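You operate a simulated robot arm through the tools that you are given. There is no shell and no other tool. Be economical: measure what you need, move in short steps, check, and stop when the job is done.

The job below is to be done with a simulated two-armed robot. You get a single attempt, and the scene is never put back.

TASK
On the green mat, fold the key cloth in half.

It is judged by the outcome, as a careful person would: the job done as asked, and still so three seconds after it is handed in. It fails if anything else is knocked over, pushed out of place, dropped, spilled or broken. Flat cloth is picked up by pressing the open fingertips on it (5 to 10 N) and closing them slowly along it; thin cloth reads only 2 to 8 mm in the jaws.

THE ROBOT
Two 7-joint arms with two-finger parallel grippers on one trunk, on a base that drives. Base frame: it is fixed to the floor where the robot stands at the start and does not move with it; the origin is under the middle of the robot, x ahead of it, y to its left, z up; the surface under the hand at the start is at about z = 743. Units: mm, degrees, N and s.
The left shoulder is at the start at [80, 131, 947], the right one opposite. With the tool pointing down near the work surface each hand reaches from about 400 to 860 mm from the robot's upright axis, wherever it stands, measured 20 degrees to its own side. Places, roughly: green mat [600, -100, 700]; key cloth [500, -200, 700]. Payload 1.57 kg a hand.
The tool frame of a hand sits at the grasp point between the pads (the TCP): z along the fingers, y along the line on which they close. The tips reach 30 mm beyond it. Largest opening 110 mm; finger width 24, thickness 12; the body of the gripper, 48 by 112 mm, starts 78 mm behind the TCP.
Orientation is told as [roll, pitch, yaw] about the base's x, y, z axes, in that order, counted from this pose: with the fingers straight down and closing along the base's y, the tool's x points along the base's -x, its y along +y and its z along -z.

THE INTERFACE
- The arms move only by the tool jog_arm. It takes "left_increments", "right_increments" or both (then of equal length, played together; a hand with none holds still); each is a list of rows, each a list of 3 entries, a list of its own where there are three numbers: the gripper command, from -1 (shut) to 1 (fully open), values between in proportion, then the shift along the tool's x, y, z in units of 100 mm (1.0 is 100 mm), then the turn, a rotation vector about the tool's x, y, z in units of 90 degrees (1.0 is 90 degrees). In form: [[gripper, [dx, dy, dz], [wx, wy, wz]], ...]. A call has 1 to 20 rows; each row is the pose to reach, as a shift and turn from the pose commanded when the call began, along the tool's axes at that moment. A call with a number of a shift or a turn outside -1 to 1 is refused whole. Rows are played at 5 a second. More than 50 mm and 8.6 degrees between two rows, or a gripper value outside its range, and nothing of the call is played. A pose out of reach is approached as far as the arm can. The call stops where the force on the tool passes 40 N (or 10 N more than at its start, if that is more) or the arm is blocked; 0.2 s more then pass. Each finger travels about 108 mm/s and halts on what it meets, pressing with about 42 N; the grip force reading is that of the motor and also rises with nothing between the fingers. The clock runs only during rows and for 0.2 s after the last one: add rows that repeat a pose to give the fingers time. It gives the time, the measured TCP pose, the force on the tool (base axes), the opening and the grip force at its end, in the units of the frame above (readings bear some noise), with the torque about the TCP (base axes, N m) and any sound that the robot's microphone picked up.
- Cameras (640 x 400 px; columns grow to the right, rows downward): "scene" is now at [-54.7, -5.5, 1404.4]; the picture's right is [-0.02, -1.00, 0.00], its down [-0.61, 0.01, -0.79] and it looks along [0.79, -0.01, -0.61] (base axes); focal length 280 px, centre (320, 200). "left" rides on the left gripper at [70, -16, -141] in its tool frame; the picture's right is [0.23, 0.97, 0.00], its down [-0.85, 0.20, -0.48] and it looks along [-0.47, 0.11, 0.88] (tool axes); focal length 222 px, centre (320, 200). "right" rides on the right gripper at [70, 16, -141] in its tool frame; the picture's right is [-0.23, 0.97, 0.00], its down [-0.86, -0.20, -0.48] and it looks along [-0.47, -0.11, 0.88] (tool axes); focal length 222 px, centre (320, 200). There is no depth. A picture from a camera that has moved, and an enlarged one, comes with that camera's place and axes in the base frame and with its lens. The place of the scene camera against the robot may be out by one fixed shift of up to 12 mm in any direction.
- capture(camera): a new picture of that camera. The clock stands still meanwhile.
- roll_base(legs): drives the robot by 1 to 6 legs, each [ahead, left, turn to the left] in mm, mm and degrees, along the robot's own axes; the way and the turn of a leg run together, so that a leg with both is an arc; at most 1500 mm and 180 degrees a leg. The arms and the cameras ride along, it lands a little off, and it stops where it bumps. It gives what a move gives.
- pan_tilt(pan, tilt): turns the head with the scene camera to pan (to the left, within 109 degrees either way) and tilt (down, from -29 to 69), counted from straight ahead of the robot. It gives what a move gives.
- close_up(camera, box): a new picture of the part [left, top, right, bottom] of that camera's present view, enlarged. The clock stands still meanwhile.
- finish_job(): hands the job in; it is judged then, once.

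Go step by step. Nothing tells you exact positions but the pictures and the camera data: compare them with the known pose of the tool, close in by small moves and look again before you grip or let go. The budget is 120 turns and 100 pictures, counting those below and the enlarged ones. Unless the task says otherwise, let go and move clear before handing in, and close with one line.

The tools are called after "Call:" as name(argument=value, ...) on one line, values as JSON. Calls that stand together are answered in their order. jog_arm: Moves the arms, as the interface text tells. Its arguments: {"type":"object","properties":{"left_increments":{"type":"array"},"right_increments":{"type":"array"}},"required":[]} The other tools are called the same way: roll_base (legs) drives the base; pan_tilt (pan, tilt) turns the head that bears the scene camera; capture (camera) takes a picture; close_up (camera, box) takes an enlarged picture of a part of a camera's view; finish_job () hands the job in.

At the start:

```text
time_s: 0.0
left_ee_pos: [710.2, 114.2, 956.2]
left_tcp_rot: [0.0, 0.0, 0.0]
left_ft_force: [-0.5, 0.3, -0.3]
left_torque: [0.0, -0.02, 0.0]
left_gripper_width: 110.0
left_grip_force: 0.1
right_ee_pos: [390.0, -388.1, 960.6]
right_tcp_rot: [0.1, 0.0, -0.1]
right_ft_force: [-0.2, -0.2, -0.4]
right_torque: [0.0, 0.0, 0.0]
right_gripper_width: 109.8
right_grip_force: 0.0
robot x, y, heading: [-0.8, -2.9, -0.0]
head pan, tilt: [-1.0, 37.7]
```

scene: 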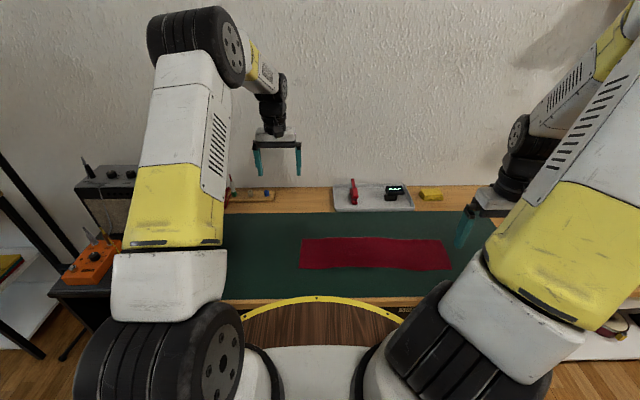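
right: 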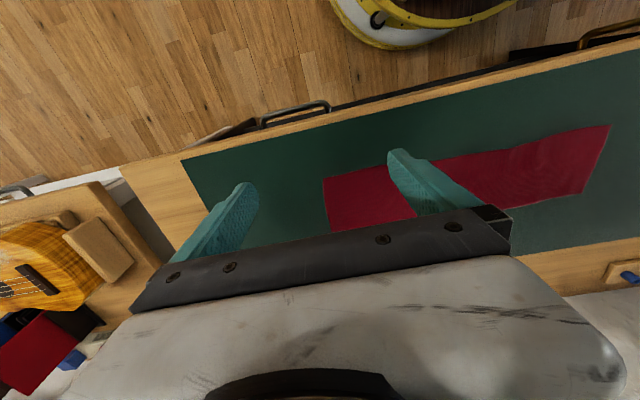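
left: 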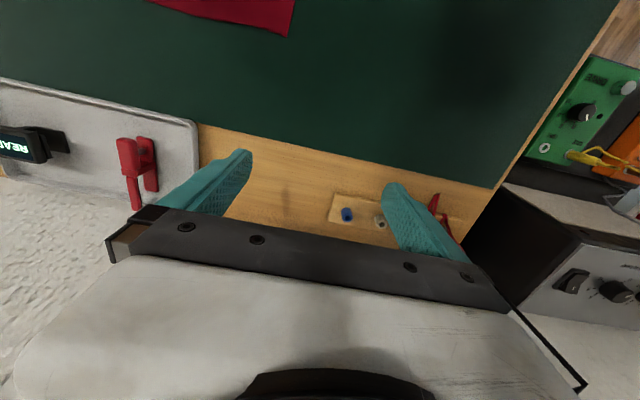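

The red cloth, a long strip, lies on the green mat ahead of the robot. I take an enlarged look at it to find its corners.

Call:
close_up(camera="scene", box=[260, 200, 500, 350])

Call:
close_up(camera="right", box=[280, 100, 640, 325])

```text
2.67 times, centred on (380, 275) of scene
camera zoom: at [-54.7, -5.5, 1404.4], right [-0.02, -1.0, 0.0], down [-0.61, 0.01, -0.79], along [0.79, -0.01, -0.61], focal length 746 px, centre (160, 0)
```

zoom: 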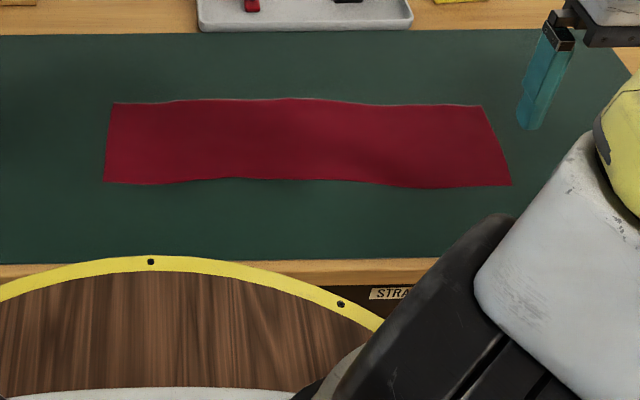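

```text
1.78 times, centred on (460, 212) of right
camera zoom: at [320.3, -372.1, 1101.7], right [0.23, 0.97, 0.0], down [0.86, -0.2, 0.48], along [0.47, -0.11, -0.88], focal length 395 px, centre (71, 178)
```

zoom: 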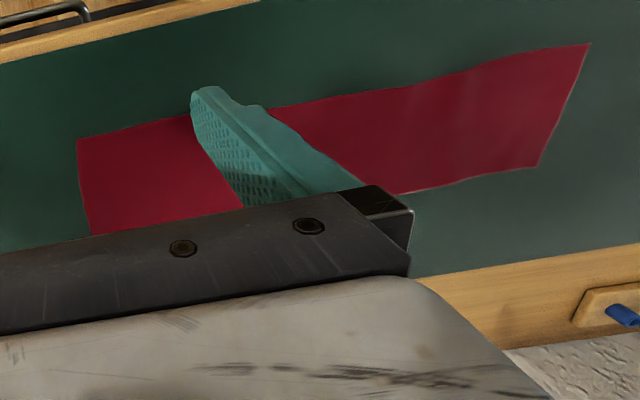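

I take the cloth to be about 450 x 120 mm, with x from 465 to 590 and y from -403 to +48, on a surface near z 743. I will fold the right end over onto the left end with the right hand, and first bring that hand above the right end to look.

Call:
jog_arm(right_increments=[[0.5, [-0.25, 0.04, 0.2], [0, 0, 0]], [0, [-0.5, 0.08, 0.4], [0, 0, 0]], [-0.27, [-0.75, 0.12, 0.6], [0, 0, 0]], [-0.27, [-1.0, 0.16, 0.8], [0, 0, 0]], [-0.27, [-1.0, 0.16, 0.8], [0, 0, 0]]], left_increments=[[1, [0, 0.3, 0], [0, 0, 0]], [1, [0, 0.6, 0], [0, 0, 0]], [1, [0, 0.9, 0], [0, 0, 0]], [1, [0, 1, 0], [0, 0, 0]], [1, [0, 1, 0], [0, 0, 0]]])

Call:
capture(camera="right")

Call:
capture(camera="scene")

```text
time_s: 1.2
left_ee_pos: [709.8, 215.6, 955.8]
left_tcp_rot: [0.0, -0.1, -0.1]
left_ft_force: [0.3, 0.5, 0.2]
left_torque: [-0.03, 0.02, 0.0]
left_gripper_width: 110.0
left_grip_force: 0.0
right_ee_pos: [490.2, -371.4, 880.8]
right_tcp_rot: [0.0, 0.1, 0.0]
right_ft_force: [-0.3, 0.2, 0.2]
right_torque: [-0.02, 0.0, 0.03]
right_gripper_width: 40.5
right_grip_force: 0.0
robot x, y, heading: [0.1, 1.2, -0.1]
head pan, tilt: [-1.0, 37.7]
```

```text
94 pictures are left
camera right: at [421.2, -355.3, 1021.7], right [0.23, 0.97, 0.0], down [0.86, -0.2, 0.48], along [0.47, -0.11, -0.88], focal length 222 px, centre (320, 200)
```

right: 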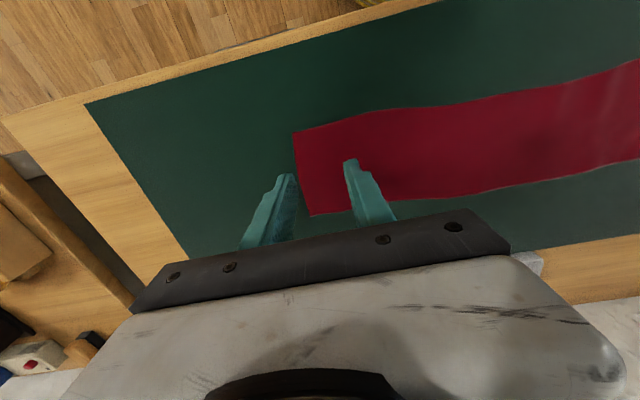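

```text
93 pictures are left
camera scene: at [-54.7, -5.5, 1404.4], right [-0.02, -1.0, 0.0], down [-0.61, 0.01, -0.79], along [0.79, -0.01, -0.61], focal length 280 px, centre (320, 200)
```

scene: 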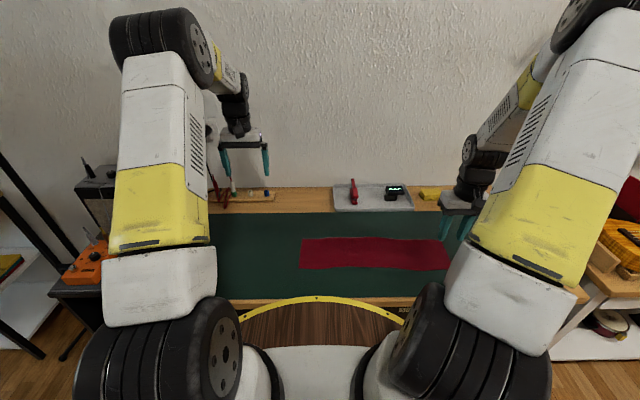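

The hand camera puts the right edge from [470, -399] to [591, -410], which agrees with the scene view. I move over its middle and go down to just above the cloth.

Call:
jog_arm(right_increments=[[-0.27, [-0.2, 0, 0.25], [0, 0, 0]], [-0.27, [-0.41, 0, 0.5], [0, 0, 0]], [-0.27, [-0.41, 0, 0.75], [0, 0, 0]], [-0.27, [-0.41, 0, 0.92], [0, 0, 0]], [-0.27, [-0.41, 0, 0.92], [0, 0, 0]]])

Call:
capture(camera="right")

```text
time_s: 2.4
left_ee_pos: [710.5, 214.5, 956.6]
left_tcp_rot: [0.0, -0.1, 0.0]
left_ft_force: [0.5, 0.3, 0.6]
left_torque: [-0.01, -0.03, 0.01]
left_gripper_width: 109.9
left_grip_force: 0.1
right_ee_pos: [533.4, -373.7, 788.8]
right_tcp_rot: [0.0, 0.1, 0.0]
right_ft_force: [0.1, -0.2, -0.5]
right_torque: [0.01, -0.02, -0.03]
right_gripper_width: 40.1
right_grip_force: 0.1
robot x, y, heading: [0.4, 0.5, -0.1]
head pan, tilt: [-1.0, 37.7]
```

```text
92 pictures are left
camera right: at [463.0, -357.0, 929.9], right [0.23, 0.97, 0.0], down [0.85, -0.2, 0.48], along [0.47, -0.11, -0.88], focal length 222 px, centre (320, 200)
```

right: 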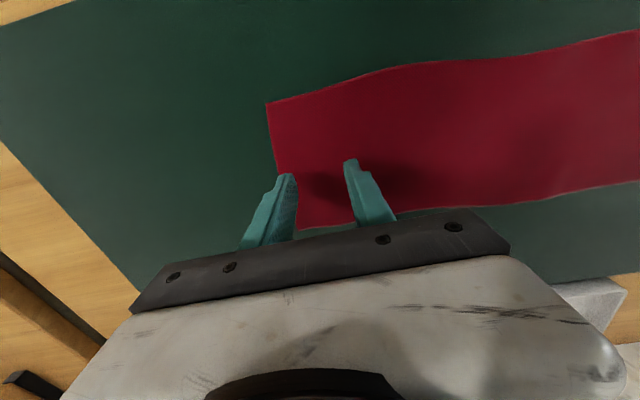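

The geometry holds, with the edge at y about -405 and the outer fingertip lying over it. I go down in small steps until I feel 5 to 10 N.

Call:
jog_arm(right_increments=[[-0.27, [0, 0, 0.06], [0, 0, 0]], [-0.27, [0, 0, 0.12], [0, 0, 0]], [-0.27, [0, 0, 0.15], [0, 0, 0]], [-0.27, [0, 0, 0.15], [0, 0, 0]]])

```text
time_s: 3.4
left_ee_pos: [709.8, 215.6, 956.9]
left_tcp_rot: [0.0, 0.0, -0.1]
left_ft_force: [0.1, 1.1, 0.7]
left_torque: [-0.01, 0.0, 0.0]
left_gripper_width: 110.0
left_grip_force: 0.1
right_ee_pos: [531.8, -374.8, 773.6]
right_tcp_rot: [-0.1, -0.2, 0.0]
right_ft_force: [-2.8, -2.3, 18.6]
right_torque: [-0.36, 0.11, -0.06]
right_gripper_width: 40.4
right_grip_force: 0.2
robot x, y, heading: [3.2, -0.9, 0.2]
head pan, tilt: [-1.0, 37.7]
```

The fingers touch with 18.6 N, which is too firm, so I ease up by a millimetre.

Call:
jog_arm(right_increments=[[-0.27, [0, 0, -0.012], [0, 0, 0]], [-0.27, [0, 0, -0.012], [0, 0, 0]]])

```text
time_s: 4.0
left_ee_pos: [709.5, 215.7, 956.1]
left_tcp_rot: [-0.1, 0.0, -0.1]
left_ft_force: [0.3, -0.8, -1.1]
left_torque: [-0.02, -0.01, -0.01]
left_gripper_width: 110.2
left_grip_force: 0.1
right_ee_pos: [530.7, -371.8, 773.9]
right_tcp_rot: [0.2, 0.0, 0.1]
right_ft_force: [0.8, 1.6, 5.3]
right_torque: [-0.06, -0.02, 0.01]
right_gripper_width: 39.4
right_grip_force: 0.0
robot x, y, heading: [3.1, 1.1, 0.0]
head pan, tilt: [-1.0, 37.7]
```

The force is now 5.3 N, within the range. I close slowly along the cloth.

Call:
jog_arm(right_increments=[[-0.33, [0, 0, 0.002], [0, 0, 0]], [-0.4, [0, 0, 0.002], [0, 0, 0]], [-0.46, [0, 0, 0.002], [0, 0, 0]], [-0.52, [0, 0, 0.002], [0, 0, 0]], [-0.58, [0, 0, 0.002], [0, 0, 0]], [-0.64, [0, 0, 0.002], [0, 0, 0]], [-0.7, [0, 0, 0.002], [0, 0, 0]], [-0.76, [0, 0, 0.002], [0, 0, 0]], [-0.82, [0, 0, 0.002], [0, 0, 0]], [-0.88, [0, 0, 0.002], [0, 0, 0]], [-0.94, [0, 0, 0.002], [0, 0, 0]], [-1, [0, 0, 0.002], [0, 0, 0]], [-1, [0, 0, 0.002], [0, 0, 0]], [-1, [0, 0, 0.002], [0, 0, 0]]])

Call:
capture(camera="right")

```text
time_s: 7.0
left_ee_pos: [711.2, 217.0, 956.4]
left_tcp_rot: [0.0, 0.0, -0.1]
left_ft_force: [-0.2, -0.2, 1.4]
left_torque: [-0.02, 0.01, -0.02]
left_gripper_width: 109.7
left_grip_force: 0.1
right_ee_pos: [530.6, -373.6, 774.6]
right_tcp_rot: [0.0, 0.1, 0.0]
right_ft_force: [0.0, -4.5, 11.9]
right_torque: [-0.16, -0.02, -0.01]
right_gripper_width: 2.3
right_grip_force: 23.4
robot x, y, heading: [-1.7, 0.9, -0.1]
head pan, tilt: [-1.0, 37.7]
```

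```text
91 pictures are left
camera right: at [461.6, -356.1, 915.6], right [0.23, 0.97, 0.0], down [0.85, -0.2, 0.48], along [0.47, -0.11, -0.88], focal length 222 px, centre (320, 200)
```

right: 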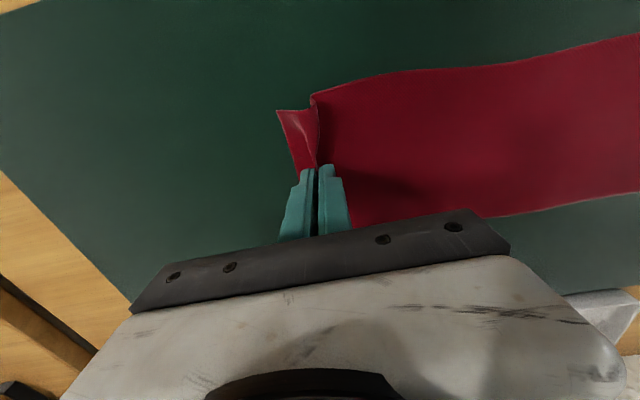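

A ridge near the end is pinched at 2.3 mm. I lift gently and check.

Call:
jog_arm(right_increments=[[-1, [0, 0.05, -0.15], [0, 0, 0]], [-1, [0, 0.1, -0.3], [0, 0, 0]], [-1, [0, 0.2, -0.5], [0, 0, 0]], [-1, [0, 0.3, -0.7], [0, 0, 0]], [-1, [0, 0.3, -0.7], [0, 0, 0]]])

Call:
capture(camera="right")

Call:
close_up(camera="scene", box=[260, 180, 500, 330])

```text
time_s: 8.2
left_ee_pos: [711.7, 215.5, 956.1]
left_tcp_rot: [0.0, 0.0, 0.1]
left_ft_force: [-0.6, -0.5, 0.7]
left_torque: [0.02, -0.01, 0.0]
left_gripper_width: 110.1
left_grip_force: 0.0
right_ee_pos: [531.2, -341.1, 843.6]
right_tcp_rot: [0.0, 0.0, 0.0]
right_ft_force: [0.3, -0.8, 0.3]
right_torque: [0.01, -0.02, -0.01]
right_gripper_width: 2.3
right_grip_force: 24.0
robot x, y, heading: [-5.2, 3.4, 0.1]
head pan, tilt: [-1.0, 37.7]
```

```text
90 pictures are left
camera right: at [461.2, -324.6, 984.9], right [0.23, 0.97, 0.0], down [0.86, -0.2, 0.48], along [0.47, -0.11, -0.88], focal length 222 px, centre (320, 200)
```

right: 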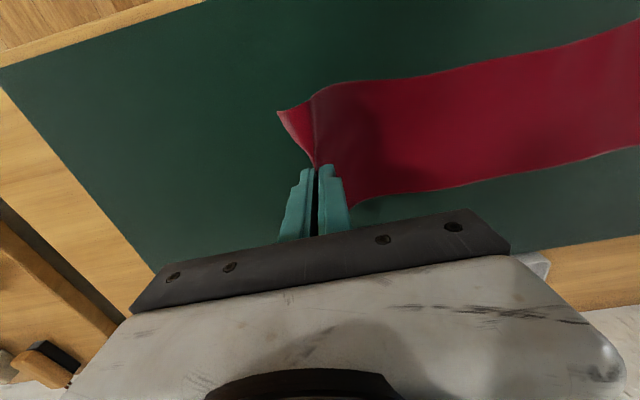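

```text
2.67 times, centred on (380, 255) of scene
camera zoom: at [-54.7, -5.5, 1404.4], right [-0.02, -1.0, 0.0], down [-0.61, 0.01, -0.79], along [0.79, -0.01, -0.61], focal length 746 px, centre (160, 53)
```

zoom: 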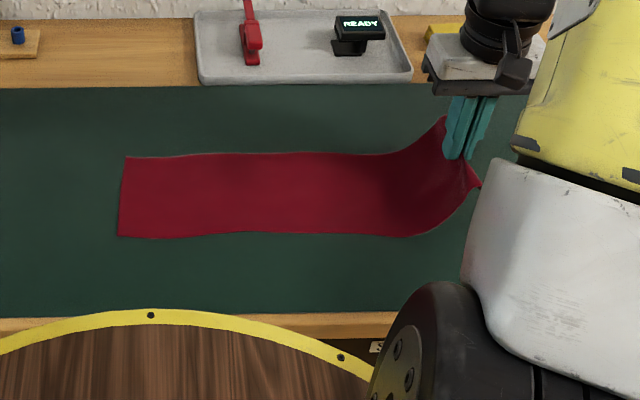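

The cloth is held at its right end, and it slid about 15 mm toward the hand, so the left edge is now near y = 32. I carry the end up and over toward the middle.

Call:
jog_arm(right_increments=[[-1, [0, 0.1, -0.15], [0, 0, 0]], [-1, [0, 0.2, -0.3], [0, 0, 0]], [-1, [0, 0.35, -0.42], [0, 0, 0]], [-1, [0, 0.5, -0.52], [0, 0, 0]], [-1, [0, 0.66, -0.6], [0, 0, 0]], [-1, [0, 0.83, -0.66], [0, 0, 0]], [-1, [0, 1.0, -0.7], [0, 0, 0]], [-1, [0, 1.0, -0.7], [0, 0, 0]]])

Call:
capture(camera="scene")

```text
time_s: 10.0
left_ee_pos: [711.4, 215.6, 956.0]
left_tcp_rot: [-0.1, 0.1, 0.0]
left_ft_force: [-0.2, -0.1, -0.5]
left_torque: [0.0, 0.03, 0.0]
left_gripper_width: 109.9
left_grip_force: 0.0
right_ee_pos: [528.5, -240.6, 914.6]
right_tcp_rot: [0.0, 0.0, 0.0]
right_ft_force: [-0.2, 0.2, 0.1]
right_torque: [0.01, -0.01, -0.03]
right_gripper_width: 2.4
right_grip_force: 23.9
robot x, y, heading: [-1.5, -1.2, -0.1]
head pan, tilt: [-1.0, 37.7]
```

```text
88 pictures are left
camera scene: at [-54.7, -5.5, 1404.4], right [-0.02, -1.0, 0.0], down [-0.61, 0.01, -0.79], along [0.79, -0.01, -0.61], focal length 280 px, centre (320, 200)
```

scene: 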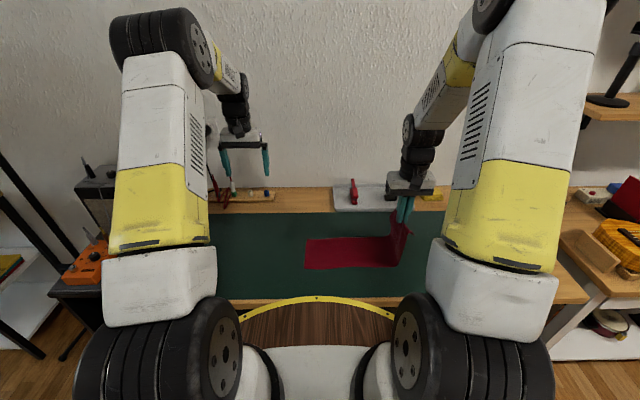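

The cloth follows the hand well. I carry it on to the left, tilting the fingers back toward the fold so that the end lies down outward.

Call:
jog_arm(right_increments=[[-1, [0, 0.15, 0], [0.07, 0, 0]], [-1, [0, 0.3, 0.02], [0.14, 0, 0]], [-1, [0, 0.45, 0.05], [0.21, 0, 0]], [-1, [0, 0.6, 0.1], [0.28, 0, 0]], [-1, [0, 0.75, 0.15], [0.35, 0, 0]], [-1, [0, 0.9, 0.2], [0.42, 0, 0]], [-1, [0, 1.0, 0.25], [0.5, 0, 0]], [-1, [0, 1.0, 0.25], [0.5, 0, 0]]])

Call:
capture(camera="scene")

Call:
capture(camera="right")

```text
time_s: 11.8
left_ee_pos: [709.7, 216.5, 955.9]
left_tcp_rot: [0.1, 0.0, 0.0]
left_ft_force: [-0.2, -0.1, 0.8]
left_torque: [0.0, -0.02, 0.03]
left_gripper_width: 110.1
left_grip_force: 0.1
right_ee_pos: [530.3, -141.6, 887.7]
right_tcp_rot: [-45.2, 0.0, -0.1]
right_ft_force: [0.1, -0.9, 0.1]
right_torque: [0.05, 0.0, 0.01]
right_gripper_width: 2.4
right_grip_force: 24.1
robot x, y, heading: [-1.9, -1.0, 0.0]
head pan, tilt: [-1.0, 37.7]
```

```text
87 pictures are left
camera scene: at [-54.7, -5.4, 1404.4], right [-0.02, -1.0, 0.0], down [-0.61, 0.01, -0.79], along [0.79, -0.01, -0.61], focal length 280 px, centre (320, 200)
```

scene: 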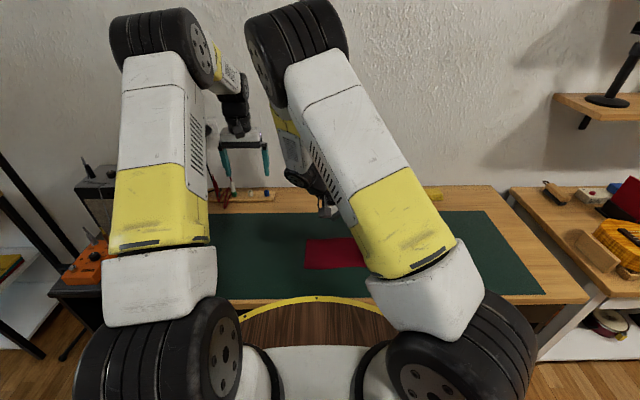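

```text
86 pictures are left
camera right: at [461.6, -29.9, 975.8], right [0.23, 0.69, -0.69], down [0.85, 0.2, 0.48], along [0.47, -0.7, -0.54], focal length 222 px, centre (320, 200)
```

right: 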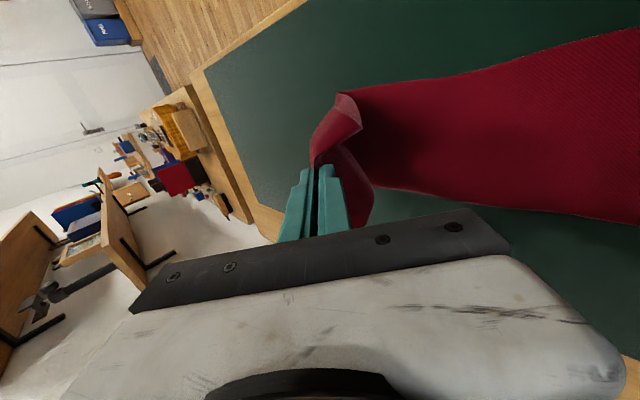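

The tilt works, but the right elbow is coming close to the left arm. I move the left arm farther left and up before going on.

Call:
jog_arm(left_increments=[[1, [0, 0.2, -0.1], [0, 0, 0]], [1, [0, 0.4, -0.2], [0, 0, 0]], [1, [0, 0.6, -0.3], [0, 0, 0]], [1, [0, 0.8, -0.3], [0, 0, 0]], [1, [0, 1, -0.3], [0, 0, 0]], [1, [0, 1, -0.3], [0, 0, 0]]])

Call:
capture(camera="scene")

Call:
capture(camera="left")

```text
time_s: 13.2
left_ee_pos: [710.2, 315.4, 987.1]
left_tcp_rot: [0.0, 0.0, 0.0]
left_ft_force: [0.0, -0.3, -0.3]
left_torque: [0.0, -0.02, -0.01]
left_gripper_width: 110.0
left_grip_force: 0.0
right_ee_pos: [531.3, -141.1, 888.0]
right_tcp_rot: [-44.9, 0.1, -0.1]
right_ft_force: [0.1, 1.0, -0.1]
right_torque: [0.03, 0.06, -0.03]
right_gripper_width: 2.3
right_grip_force: 24.1
robot x, y, heading: [-2.0, -2.7, -0.1]
head pan, tilt: [-1.0, 37.7]
```

```text
85 pictures are left
camera scene: at [-54.7, -5.4, 1404.4], right [-0.02, -1.0, 0.0], down [-0.61, 0.01, -0.79], along [0.79, -0.01, -0.61], focal length 280 px, centre (320, 200)
```

scene: 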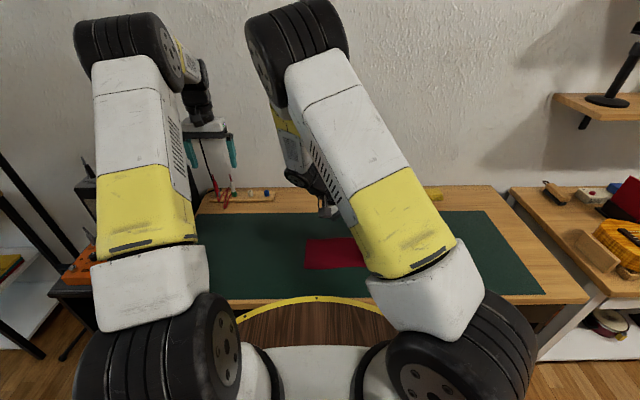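

```text
84 pictures are left
camera left: at [641.2, 298.2, 1128.7], right [-0.23, 0.97, 0.0], down [0.85, 0.2, 0.48], along [0.47, 0.11, -0.88], focal length 222 px, centre (320, 200)
```

left: 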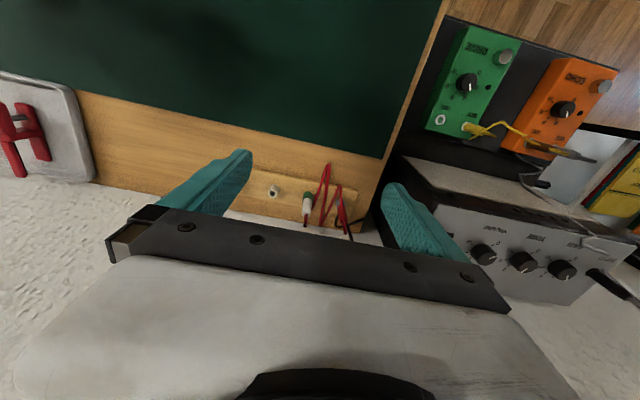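

The left arm is clear. I continue left and down with the end of the cloth.

Call:
jog_arm(right_increments=[[-1, [0, 0.2, -0.1], [0, 0, 0]], [-1, [0, 0.4, -0.2], [0, 0, 0]], [-1, [0, 0.6, -0.3], [0, 0, 0]], [-1, [0, 0.8, -0.38], [0, 0, 0]], [-1, [0, 0.97, -0.42], [0, 0, 0]], [-1, [0, 0.97, -0.42], [0, 0, 0]]])

Call:
capture(camera="scene")

Call:
capture(camera="right")

```text
time_s: 14.6
left_ee_pos: [709.6, 315.0, 987.1]
left_tcp_rot: [0.0, 0.0, 0.1]
left_ft_force: [-0.2, -0.7, -0.1]
left_torque: [0.01, 0.02, 0.02]
left_gripper_width: 110.0
left_grip_force: 0.1
right_ee_pos: [531.3, -42.7, 850.4]
right_tcp_rot: [-45.0, 0.0, -0.1]
right_ft_force: [0.0, -0.9, -0.2]
right_torque: [0.05, 0.03, -0.04]
right_gripper_width: 2.3
right_grip_force: 23.6
robot x, y, heading: [0.0, 1.0, 0.0]
head pan, tilt: [-1.0, 37.7]
```

```text
83 pictures are left
camera scene: at [-54.7, -5.4, 1404.4], right [-0.02, -1.0, 0.0], down [-0.61, 0.01, -0.79], along [0.79, -0.01, -0.61], focal length 280 px, centre (320, 200)
```

scene: 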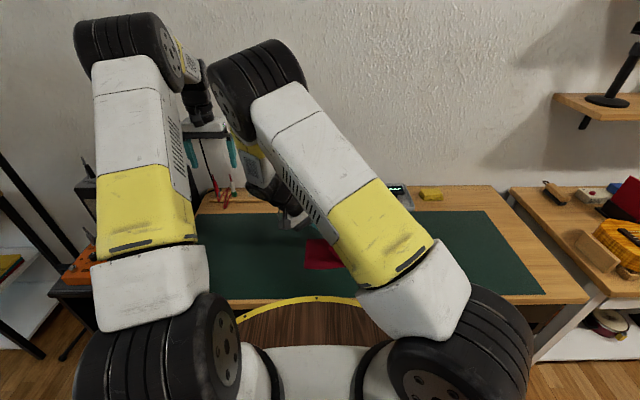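

```text
82 pictures are left
camera right: at [461.5, 69.0, 938.5], right [0.23, 0.69, -0.69], down [0.86, 0.2, 0.48], along [0.47, -0.7, -0.54], focal length 222 px, centre (320, 200)
```

right: 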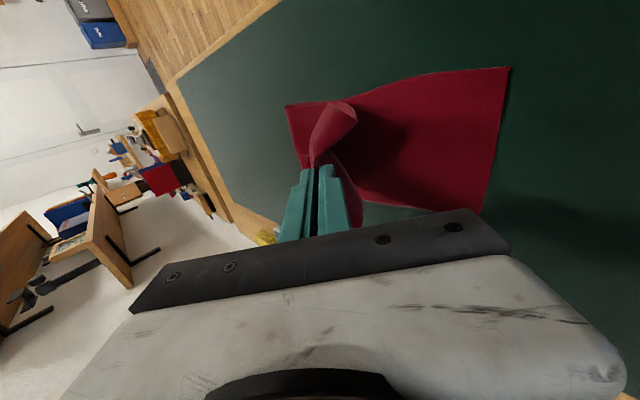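

The left edge is at y about 34. Before the last stretch I move the left arm a bit farther away so that the elbows keep clear.

Call:
jog_arm(left_increments=[[1, [0.2, 0.15, 0], [0, 0, 0]], [1, [0.4, 0.3, 0], [0, 0, 0]], [1, [0.6, 0.45, 0], [0, 0, 0]], [1, [0.8, 0.6, 0], [0, 0, 0]], [1, [0.8, 0.6, 0], [0, 0, 0]]])

Call:
jog_arm(right_increments=[[-1, [0, 0.2, 0.02], [0, 0, 0]], [-1, [0, 0.4, 0.05], [0, 0, 0]], [-1, [0, 0.6, 0.08], [0, 0, 0]], [-1, [0, 0.74, 0.1], [0, 0, 0]], [-1, [0, 0.74, 0.1], [0, 0, 0]]])

Call:
capture(camera="right")

Call:
capture(camera="scene")

```text
time_s: 15.8
left_ee_pos: [629.3, 375.2, 988.1]
left_tcp_rot: [0.0, 0.1, 0.0]
left_ft_force: [0.0, -0.9, 0.1]
left_torque: [0.01, 0.0, 0.03]
left_gripper_width: 110.0
left_grip_force: 0.1
right_ee_pos: [531.1, -43.2, 850.6]
right_tcp_rot: [-45.0, 0.0, 0.0]
right_ft_force: [0.3, 0.4, 0.6]
right_torque: [0.04, 0.03, 0.04]
right_gripper_width: 2.1
right_grip_force: 23.8
robot x, y, heading: [-2.7, 0.3, 0.0]
head pan, tilt: [-1.0, 37.7]
```

```text
time_s: 17.0
left_ee_pos: [629.4, 375.0, 986.1]
left_tcp_rot: [0.0, -0.1, 0.0]
left_ft_force: [-0.1, -0.7, 0.2]
left_torque: [0.03, 0.0, -0.04]
left_gripper_width: 109.8
left_grip_force: 0.1
right_ee_pos: [531.0, 1.8, 790.7]
right_tcp_rot: [-45.1, -0.1, 0.0]
right_ft_force: [0.5, -0.2, 0.1]
right_torque: [0.01, -0.02, -0.02]
right_gripper_width: 2.1
right_grip_force: 24.1
robot x, y, heading: [-0.2, -1.6, -0.3]
head pan, tilt: [-1.0, 37.7]
```

```text
81 pictures are left
camera right: at [461.3, 113.1, 878.8], right [0.23, 0.69, -0.69], down [0.86, 0.2, 0.48], along [0.47, -0.7, -0.54], focal length 222 px, centre (320, 200)
```

right: 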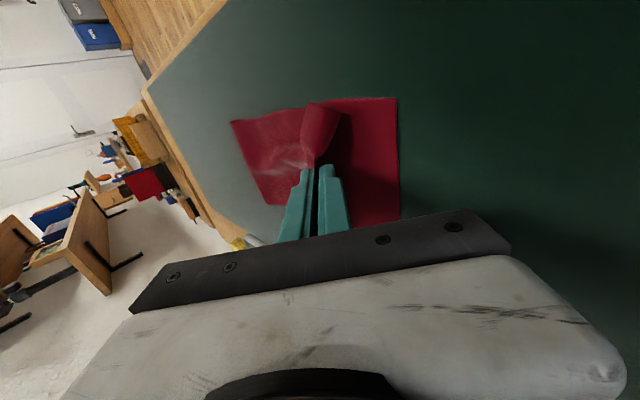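

```text
80 pictures are left
camera scene: at [-54.7, -5.4, 1404.4], right [-0.02, -1.0, 0.0], down [-0.61, 0.01, -0.79], along [0.79, -0.01, -0.61], focal length 280 px, centre (320, 200)
```

scene: 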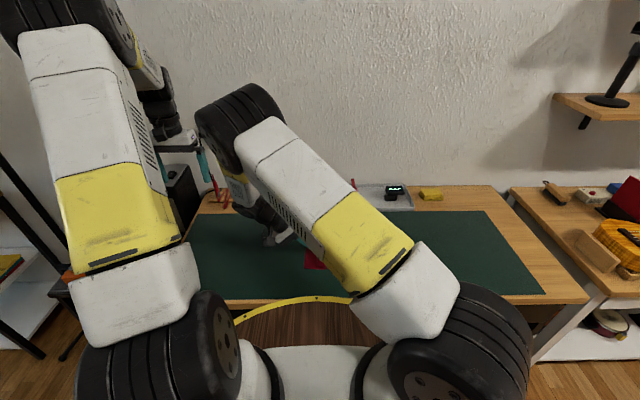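

The end is just above its place. I lower it onto the cloth below, watching the force.

Call:
jog_arm(right_increments=[[-1, [0, 0.04, 0.04], [0, 0, 0]], [-1, [0, 0.07, 0.07], [0, 0, 0]], [-1, [0, 0.085, 0.085], [0, 0, 0]], [-1, [0, 0.085, 0.085], [0, 0, 0]]])

Call:
capture(camera="right")

```text
time_s: 18.0
left_ee_pos: [629.5, 374.3, 986.7]
left_tcp_rot: [0.0, 0.1, 0.0]
left_ft_force: [-0.2, 0.8, 0.1]
left_torque: [0.02, 0.0, -0.02]
left_gripper_width: 110.2
left_grip_force: 0.1
right_ee_pos: [532.6, 1.1, 777.9]
right_tcp_rot: [-44.9, 0.0, 0.0]
right_ft_force: [0.5, 0.4, 0.7]
right_torque: [0.0, -0.01, 0.06]
right_gripper_width: 2.6
right_grip_force: 23.6
robot x, y, heading: [0.9, 0.6, -0.1]
head pan, tilt: [-1.0, 37.7]
```

```text
79 pictures are left
camera right: at [462.1, 113.1, 866.7], right [0.23, 0.69, -0.69], down [0.86, 0.2, 0.48], along [0.47, -0.7, -0.54], focal length 222 px, centre (320, 200)
```

right: 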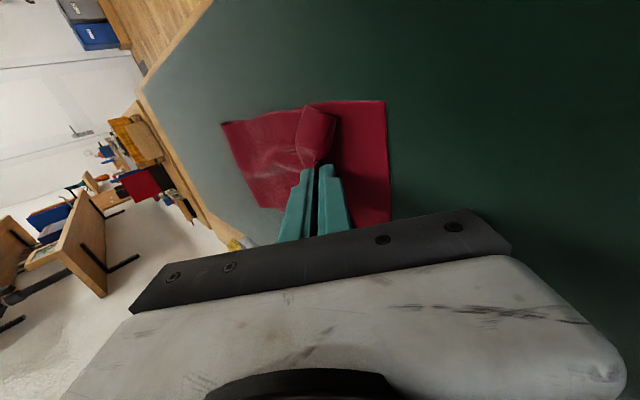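

It is nearly touching. I open slightly while shifting so that the lower finger stays level, then look.

Call:
jog_arm(right_increments=[[-0.85, [0, -0.04, 0], [0, 0, 0]], [-0.7, [0, -0.09, 0], [0, 0, 0]], [-0.6, [0, -0.12, 0], [0, 0, 0]], [-0.6, [0, -0.12, 0], [0, 0, 0]], [-0.6, [0, -0.12, 0], [0, 0, 0]]])

Call:
capture(camera="right")

```text
time_s: 19.2
left_ee_pos: [629.7, 375.0, 987.1]
left_tcp_rot: [0.1, -0.1, 0.0]
left_ft_force: [0.0, 0.1, 0.2]
left_torque: [0.0, -0.01, -0.03]
left_gripper_width: 110.1
left_grip_force: 0.1
right_ee_pos: [530.5, -7.0, 787.1]
right_tcp_rot: [-44.9, 0.0, 0.0]
right_ft_force: [-0.8, 0.1, -1.0]
right_torque: [-0.05, -0.03, 0.02]
right_gripper_width: 21.9
right_grip_force: 0.1
robot x, y, heading: [0.7, -2.2, 0.1]
head pan, tilt: [-1.0, 37.7]
```

```text
78 pictures are left
camera right: at [461.4, 104.7, 875.8], right [0.23, 0.69, -0.69], down [0.86, 0.2, 0.48], along [0.47, -0.7, -0.54], focal length 222 px, centre (320, 200)
```

right: 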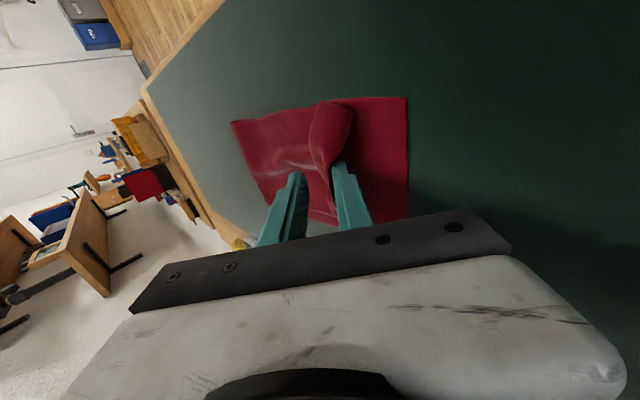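

The cloth is released. I withdraw along the fingers and look again.

Call:
jog_arm(right_increments=[[-0.6, [0, 0, -0.15], [0, 0, 0]], [-0.6, [0, 0, -0.35], [0, 0, 0]], [-0.6, [0, -0.1, -0.6], [0, 0, 0]], [-0.6, [0, -0.3, -0.9], [0, 0, 0]], [-0.6, [0, -0.3, -0.9], [0, 0, 0]]])

Call:
capture(camera="right")

Call:
capture(camera="scene")

```text
time_s: 20.4
left_ee_pos: [630.2, 373.9, 986.3]
left_tcp_rot: [0.0, -0.1, 0.0]
left_ft_force: [-0.4, -0.1, -0.1]
left_torque: [-0.02, 0.02, -0.02]
left_gripper_width: 110.1
left_grip_force: 0.0
right_ee_pos: [530.9, 33.8, 873.2]
right_tcp_rot: [-44.9, 0.0, 0.0]
right_ft_force: [-0.6, 0.0, 0.1]
right_torque: [-0.01, 0.0, 0.0]
right_gripper_width: 21.9
right_grip_force: 0.1
robot x, y, heading: [-1.1, -1.6, -0.3]
head pan, tilt: [-1.0, 37.7]
```

```text
77 pictures are left
camera right: at [461.5, 146.5, 961.6], right [0.23, 0.69, -0.69], down [0.86, 0.2, 0.48], along [0.47, -0.7, -0.54], focal length 222 px, centre (320, 200)
```

right: 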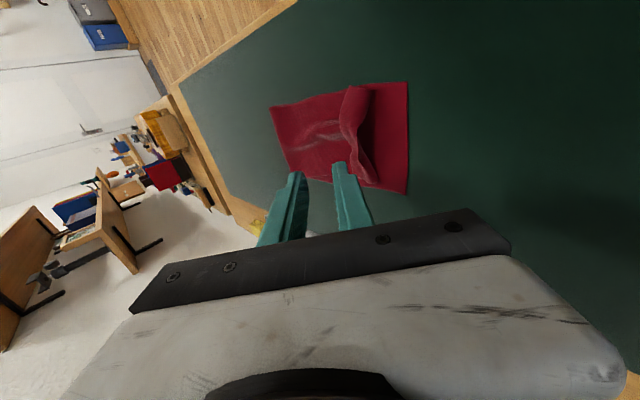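

```text
76 pictures are left
camera scene: at [-54.7, -5.3, 1404.4], right [-0.02, -1.0, 0.0], down [-0.61, 0.01, -0.79], along [0.79, -0.01, -0.61], focal length 280 px, centre (320, 200)
```

scene: 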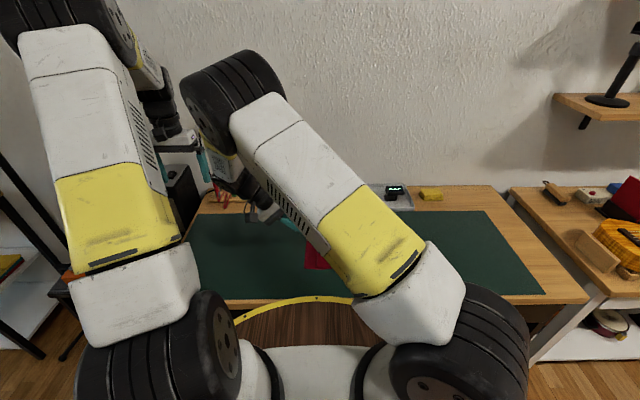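

The end is hooked back over itself toward the right, as I feared. I straighten the hand and take a view from above.

Call:
jog_arm(right_increments=[[-0.6, [0, -0.2, -0.05], [-0.06, 0, 0]], [-0.6, [0, -0.35, 0], [-0.13, 0, 0]], [-0.6, [0, -0.5, 0.05], [-0.2, 0, 0]], [-0.6, [0, -0.65, 0.15], [-0.27, 0, 0]], [-0.6, [0, -0.8, 0.25], [-0.34, 0, 0]], [-0.6, [0, -0.92, 0.35], [-0.42, 0, 0]], [-0.6, [0, -0.92, 0.35], [-0.5, 0, 0]], [-0.6, [0, -0.92, 0.35], [-0.5, 0, 0]]])

Call:
capture(camera="right")

Call:
capture(camera="scene")

```text
time_s: 22.2
left_ee_pos: [628.1, 374.6, 987.7]
left_tcp_rot: [0.0, 0.1, 0.0]
left_ft_force: [0.4, 0.0, 0.1]
left_torque: [0.0, 0.01, 0.02]
left_gripper_width: 109.9
left_grip_force: 0.1
right_ee_pos: [531.0, -54.7, 913.6]
right_tcp_rot: [0.0, 0.0, 0.0]
right_ft_force: [0.5, -0.8, -0.7]
right_torque: [-0.01, -0.01, -0.01]
right_gripper_width: 22.1
right_grip_force: 0.1
robot x, y, heading: [4.4, -0.9, -0.1]
head pan, tilt: [-1.0, 37.7]
```

```text
75 pictures are left
camera right: at [462.1, -37.9, 1054.8], right [0.23, 0.97, 0.0], down [0.86, -0.2, 0.48], along [0.47, -0.11, -0.88], focal length 222 px, centre (320, 200)
```

right: 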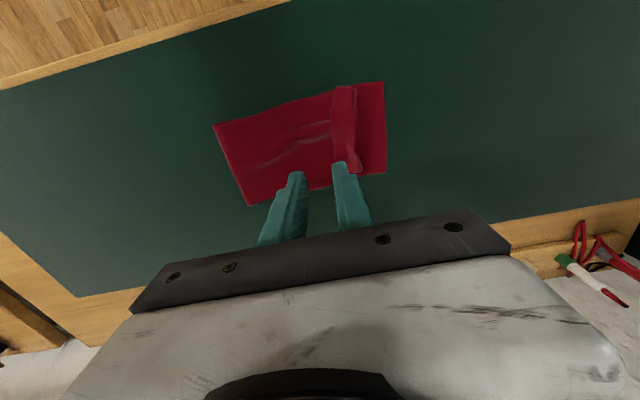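

```text
74 pictures are left
camera scene: at [-54.7, -5.4, 1404.4], right [-0.02, -1.0, 0.0], down [-0.61, 0.01, -0.79], along [0.79, -0.01, -0.61], focal length 280 px, centre (320, 200)
```

scene: 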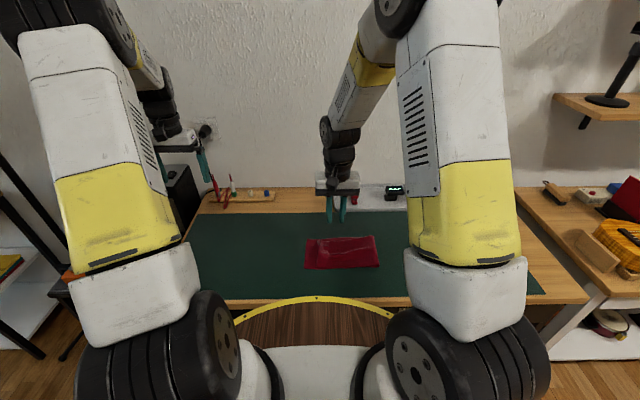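

Call:
close_up(camera="scene", box=[280, 220, 400, 295])

Call:
close_up(camera="right", box=[190, 60, 430, 210])

```text
5.33 times, centred on (340, 258) of scene
camera zoom: at [-54.7, -5.4, 1404.4], right [-0.02, -1.0, 0.0], down [-0.61, 0.01, -0.79], along [0.79, -0.01, -0.61], focal length 1491 px, centre (213, -107)
```

zoom: 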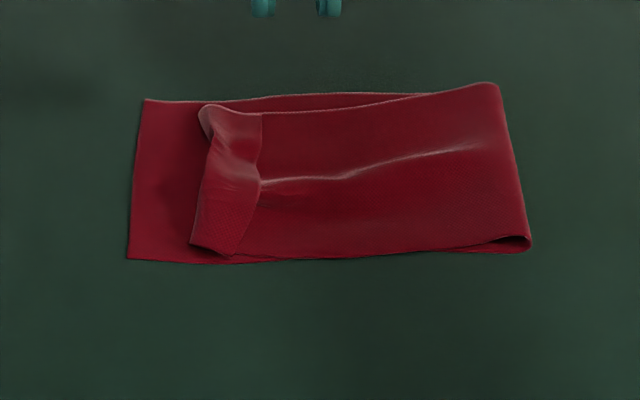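

```text
2.67 times, centred on (310, 135) of right
camera zoom: at [462.1, -37.9, 1054.8], right [0.23, 0.97, 0.0], down [0.86, -0.2, 0.48], along [0.47, -0.11, -0.88], focal length 592 px, centre (347, 373)
```

zoom: 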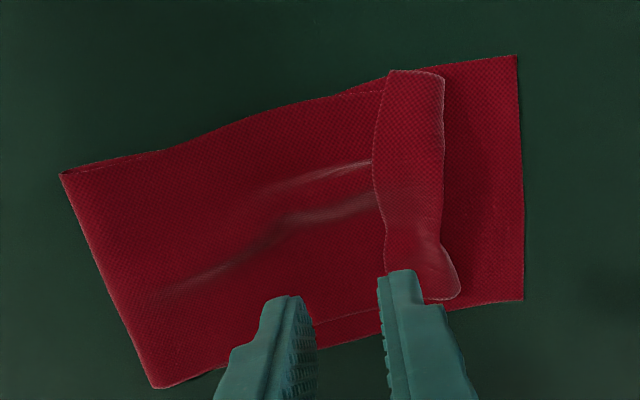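

The half fold is right: the crease is at y = -190 and the left edge at +34. But the end 30 mm is turned back as a flap between y = -4 and -35. I turn the hand by 90 degrees over the flap so I can pinch only the flap and open it outward.

Call:
jog_arm(right_increments=[[-0.36, [0.02, 0.04, 0], [0, 0, -0.085]], [-0.36, [0.04, 0.08, 0], [0, 0, -0.17]], [-0.36, [0.06, 0.12, 0], [0, 0, -0.255]], [-0.36, [0.08, 0.16, 0], [0, 0, -0.34]], [-0.36, [0.1, 0.2, 0], [0, 0, -0.425]], [-0.36, [0.11, 0.24, 0], [0, 0, -0.51]], [-0.36, [0.11, 0.28, 0], [0, 0, -0.595]], [-0.36, [0.11, 0.32, 0], [0, 0, -0.68]], [-0.36, [0.11, 0.33, 0], [0, 0, -0.765]], [-0.36, [0.11, 0.33, 0], [0, 0, -0.85]], [-0.36, [0.11, 0.33, 0], [0, 0, -0.93]], [-0.36, [0.11, 0.33, 0], [0, 0, -1]], [-0.36, [0.11, 0.33, 0], [0, 0, -1]]])

Call:
capture(camera="right")

Call:
capture(camera="scene")

```text
time_s: 25.0
left_ee_pos: [629.8, 375.7, 986.6]
left_tcp_rot: [0.0, 0.0, -0.1]
left_ft_force: [0.1, 1.3, -0.5]
left_torque: [-0.01, 0.05, 0.0]
left_gripper_width: 110.1
left_grip_force: 0.1
right_ee_pos: [520.9, -22.9, 912.7]
right_tcp_rot: [0.1, 0.0, 90.1]
right_ft_force: [-0.2, -0.3, 0.5]
right_torque: [-0.01, 0.0, 0.03]
right_gripper_width: 35.5
right_grip_force: 0.1
robot x, y, heading: [1.9, 1.0, 0.3]
head pan, tilt: [-1.0, 37.7]
```

```text
71 pictures are left
camera right: at [504.4, -91.1, 1053.3], right [-0.97, 0.23, 0.0], down [0.2, 0.86, 0.48], along [0.11, 0.47, -0.88], focal length 222 px, centre (320, 200)
```

right: 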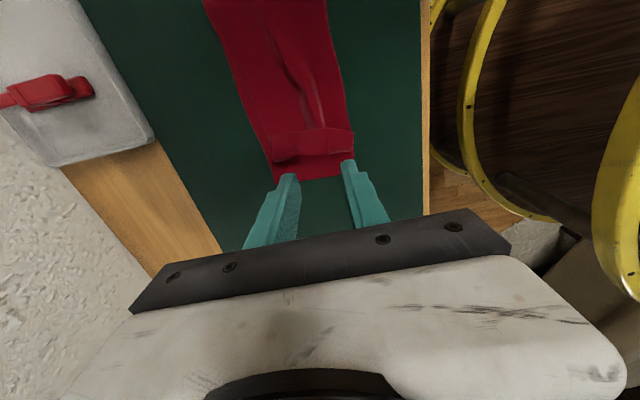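

```text
70 pictures are left
camera scene: at [-54.7, -5.4, 1404.4], right [-0.02, -1.0, 0.0], down [-0.61, 0.01, -0.79], along [0.79, -0.01, -0.61], focal length 280 px, centre (320, 200)
```

scene: 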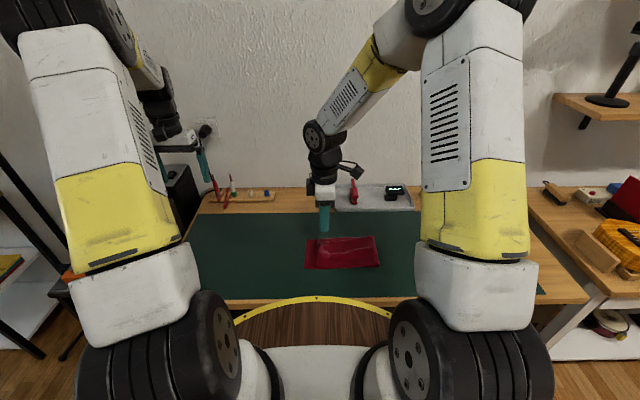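

The turn worked. I go down to just above the flap and take a close look.

Call:
jog_arm(right_increments=[[-0.36, [0, 0, 0.3], [0, 0, 0]], [-0.36, [0, 0, 0.6], [0, 0, 0]], [-0.36, [0, 0, 0.85], [0, 0, 0]], [-0.36, [0, 0, 1.0], [0, 0, 0]], [-0.36, [0, 0, 1.0], [0, 0, 0]]])

Call:
close_up(camera="right", box=[200, 60, 440, 210])

Call:
close_up(camera="scene", box=[280, 220, 400, 295])

```text
time_s: 26.2
left_ee_pos: [630.2, 374.9, 986.6]
left_tcp_rot: [0.0, -0.1, 0.0]
left_ft_force: [1.3, -0.1, 0.2]
left_torque: [-0.03, 0.01, -0.02]
left_gripper_width: 110.1
left_grip_force: 0.0
right_ee_pos: [519.6, -20.1, 812.7]
right_tcp_rot: [0.0, -0.1, 90.0]
right_ft_force: [-0.2, 0.3, -0.6]
right_torque: [0.02, -0.01, 0.0]
right_gripper_width: 35.3
right_grip_force: 0.0
robot x, y, heading: [2.0, -0.2, -0.1]
head pan, tilt: [-1.0, 37.7]
```

```text
2.67 times, centred on (320, 135) of right
camera zoom: at [503.8, -89.3, 954.1], right [-0.97, 0.23, 0.0], down [0.2, 0.86, 0.48], along [0.11, 0.47, -0.88], focal length 592 px, centre (320, 373)
```

zoom: 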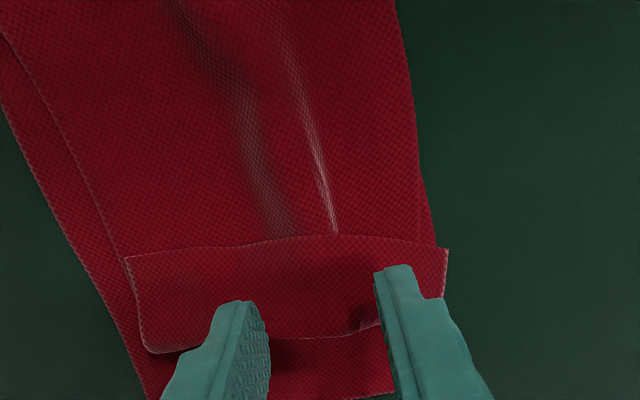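

```text
5.33 times, centred on (340, 258) of scene
camera zoom: at [-54.7, -5.4, 1404.4], right [-0.02, -1.0, 0.0], down [-0.61, 0.01, -0.79], along [0.79, -0.01, -0.61], focal length 1491 px, centre (213, -107)
```

zoom: 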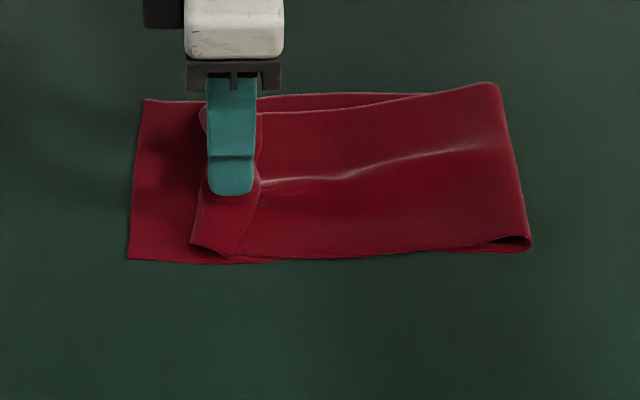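

The flap runs from y = +4 to its free edge at -34, and the fingers sit over it. I center on it and press down carefully.

Call:
jog_arm(right_increments=[[-0.36, [0, -0.1, 0.1], [0, 0, 0]], [-0.36, [0, -0.1, 0.2], [0, 0, 0]], [-0.36, [0, -0.1, 0.28], [0, 0, 0]], [-0.36, [0, -0.1, 0.33], [0, 0, 0]], [-0.36, [0, -0.1, 0.36], [0, 0, 0]], [-0.36, [0, -0.1, 0.36], [0, 0, 0]]])

```text
time_s: 27.6
left_ee_pos: [629.1, 375.8, 987.3]
left_tcp_rot: [0.1, 0.0, 0.0]
left_ft_force: [-0.6, 0.3, 0.5]
left_torque: [0.01, 0.0, 0.01]
left_gripper_width: 110.2
left_grip_force: 0.0
right_ee_pos: [530.2, -22.1, 777.4]
right_tcp_rot: [0.0, 0.0, 90.1]
right_ft_force: [-0.5, -0.3, 0.4]
right_torque: [0.01, 0.04, 0.0]
right_gripper_width: 35.2
right_grip_force: 0.1
robot x, y, heading: [-0.6, -0.2, -0.1]
head pan, tilt: [-1.0, 37.7]
```

Call:
jog_arm(right_increments=[[-0.36, [0, 0, 0.01], [0, 0, 0]], [-0.36, [0, 0, 0.015], [0, 0, 0]], [-0.36, [0, 0, 0.015], [0, 0, 0]]])

```text
time_s: 28.4
left_ee_pos: [629.3, 374.4, 987.3]
left_tcp_rot: [0.0, 0.0, 0.0]
left_ft_force: [-0.7, -0.3, 0.4]
left_torque: [-0.04, 0.01, -0.02]
left_gripper_width: 110.1
left_grip_force: 0.0
right_ee_pos: [530.2, -22.3, 775.6]
right_tcp_rot: [0.0, 0.0, 90.1]
right_ft_force: [-2.1, -0.7, 16.4]
right_torque: [0.0, -0.02, 0.01]
right_gripper_width: 35.1
right_grip_force: 0.1
robot x, y, heading: [2.8, -0.3, 0.1]
head pan, tilt: [-1.0, 37.7]
```

The force is 16 N, more than I want for only the top layer. I back off about 1 mm.

Call:
jog_arm(right_increments=[[-0.36, [0, 0, -0.009], [0, 0, 0]], [-0.36, [0, 0, -0.009], [0, 0, 0]]])

```text
time_s: 29.0
left_ee_pos: [630.5, 375.4, 987.3]
left_tcp_rot: [0.0, 0.0, 0.0]
left_ft_force: [0.7, -0.4, 0.2]
left_torque: [-0.03, -0.02, -0.01]
left_gripper_width: 110.0
left_grip_force: 0.0
right_ee_pos: [529.9, -21.8, 775.5]
right_tcp_rot: [0.0, 0.1, 90.0]
right_ft_force: [2.1, 1.0, 8.9]
right_torque: [-0.01, -0.1, 0.03]
right_gripper_width: 35.3
right_grip_force: 0.2
robot x, y, heading: [2.5, 2.6, -0.1]
head pan, tilt: [-1.0, 37.7]
```

Call:
jog_arm(right_increments=[[-0.42, [0, 0, -0.003], [0, 0, 0]], [-0.48, [0, 0, -0.003], [0, 0, 0]], [-0.54, [0, 0, -0.003], [0, 0, 0]], [-0.6, [0, 0, -0.003], [0, 0, 0]], [-0.66, [0, 0, -0.003], [0, 0, 0]], [-0.72, [0, 0, -0.003], [0, 0, 0]], [-0.78, [0, 0, -0.003], [0, 0, 0]], [-0.84, [0, 0, -0.003], [0, 0, 0]], [-0.9, [0, 0, -0.003], [0, 0, 0]], [-0.96, [0, 0, -0.003], [0, 0, 0]], [-1, [0, 0, -0.003], [0, 0, 0]], [-1, [0, 0, -0.003], [0, 0, 0]], [-1, [0, 0, -0.003], [0, 0, 0]]])

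Call:
close_up(camera="right", box=[200, 60, 440, 210])

```text
time_s: 31.8
left_ee_pos: [629.0, 375.0, 986.7]
left_tcp_rot: [0.0, 0.0, 0.0]
left_ft_force: [-0.5, 0.4, 0.4]
left_torque: [-0.05, -0.01, -0.02]
left_gripper_width: 109.9
left_grip_force: 0.1
right_ee_pos: [529.0, -21.8, 775.6]
right_tcp_rot: [0.1, 0.0, 90.1]
right_ft_force: [2.2, -1.5, 14.1]
right_torque: [-0.1, -0.06, 0.07]
right_gripper_width: 4.1
right_grip_force: 24.4
robot x, y, heading: [1.7, -2.8, 0.0]
head pan, tilt: [-1.0, 37.7]
```

```text
2.67 times, centred on (320, 135) of right
camera zoom: at [513.4, -91.1, 917.1], right [-0.97, 0.23, 0.0], down [0.2, 0.86, 0.48], along [0.11, 0.47, -0.88], focal length 592 px, centre (320, 373)
```

zoom: 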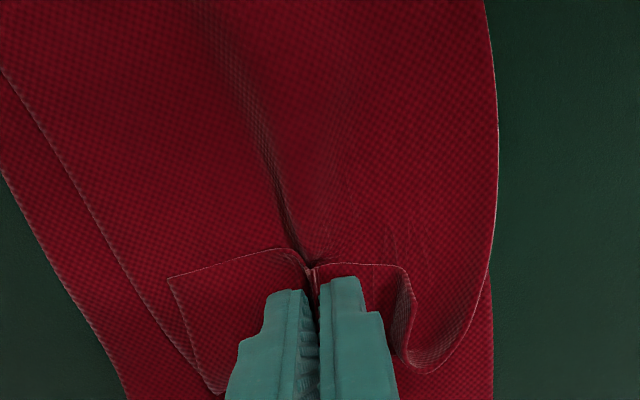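

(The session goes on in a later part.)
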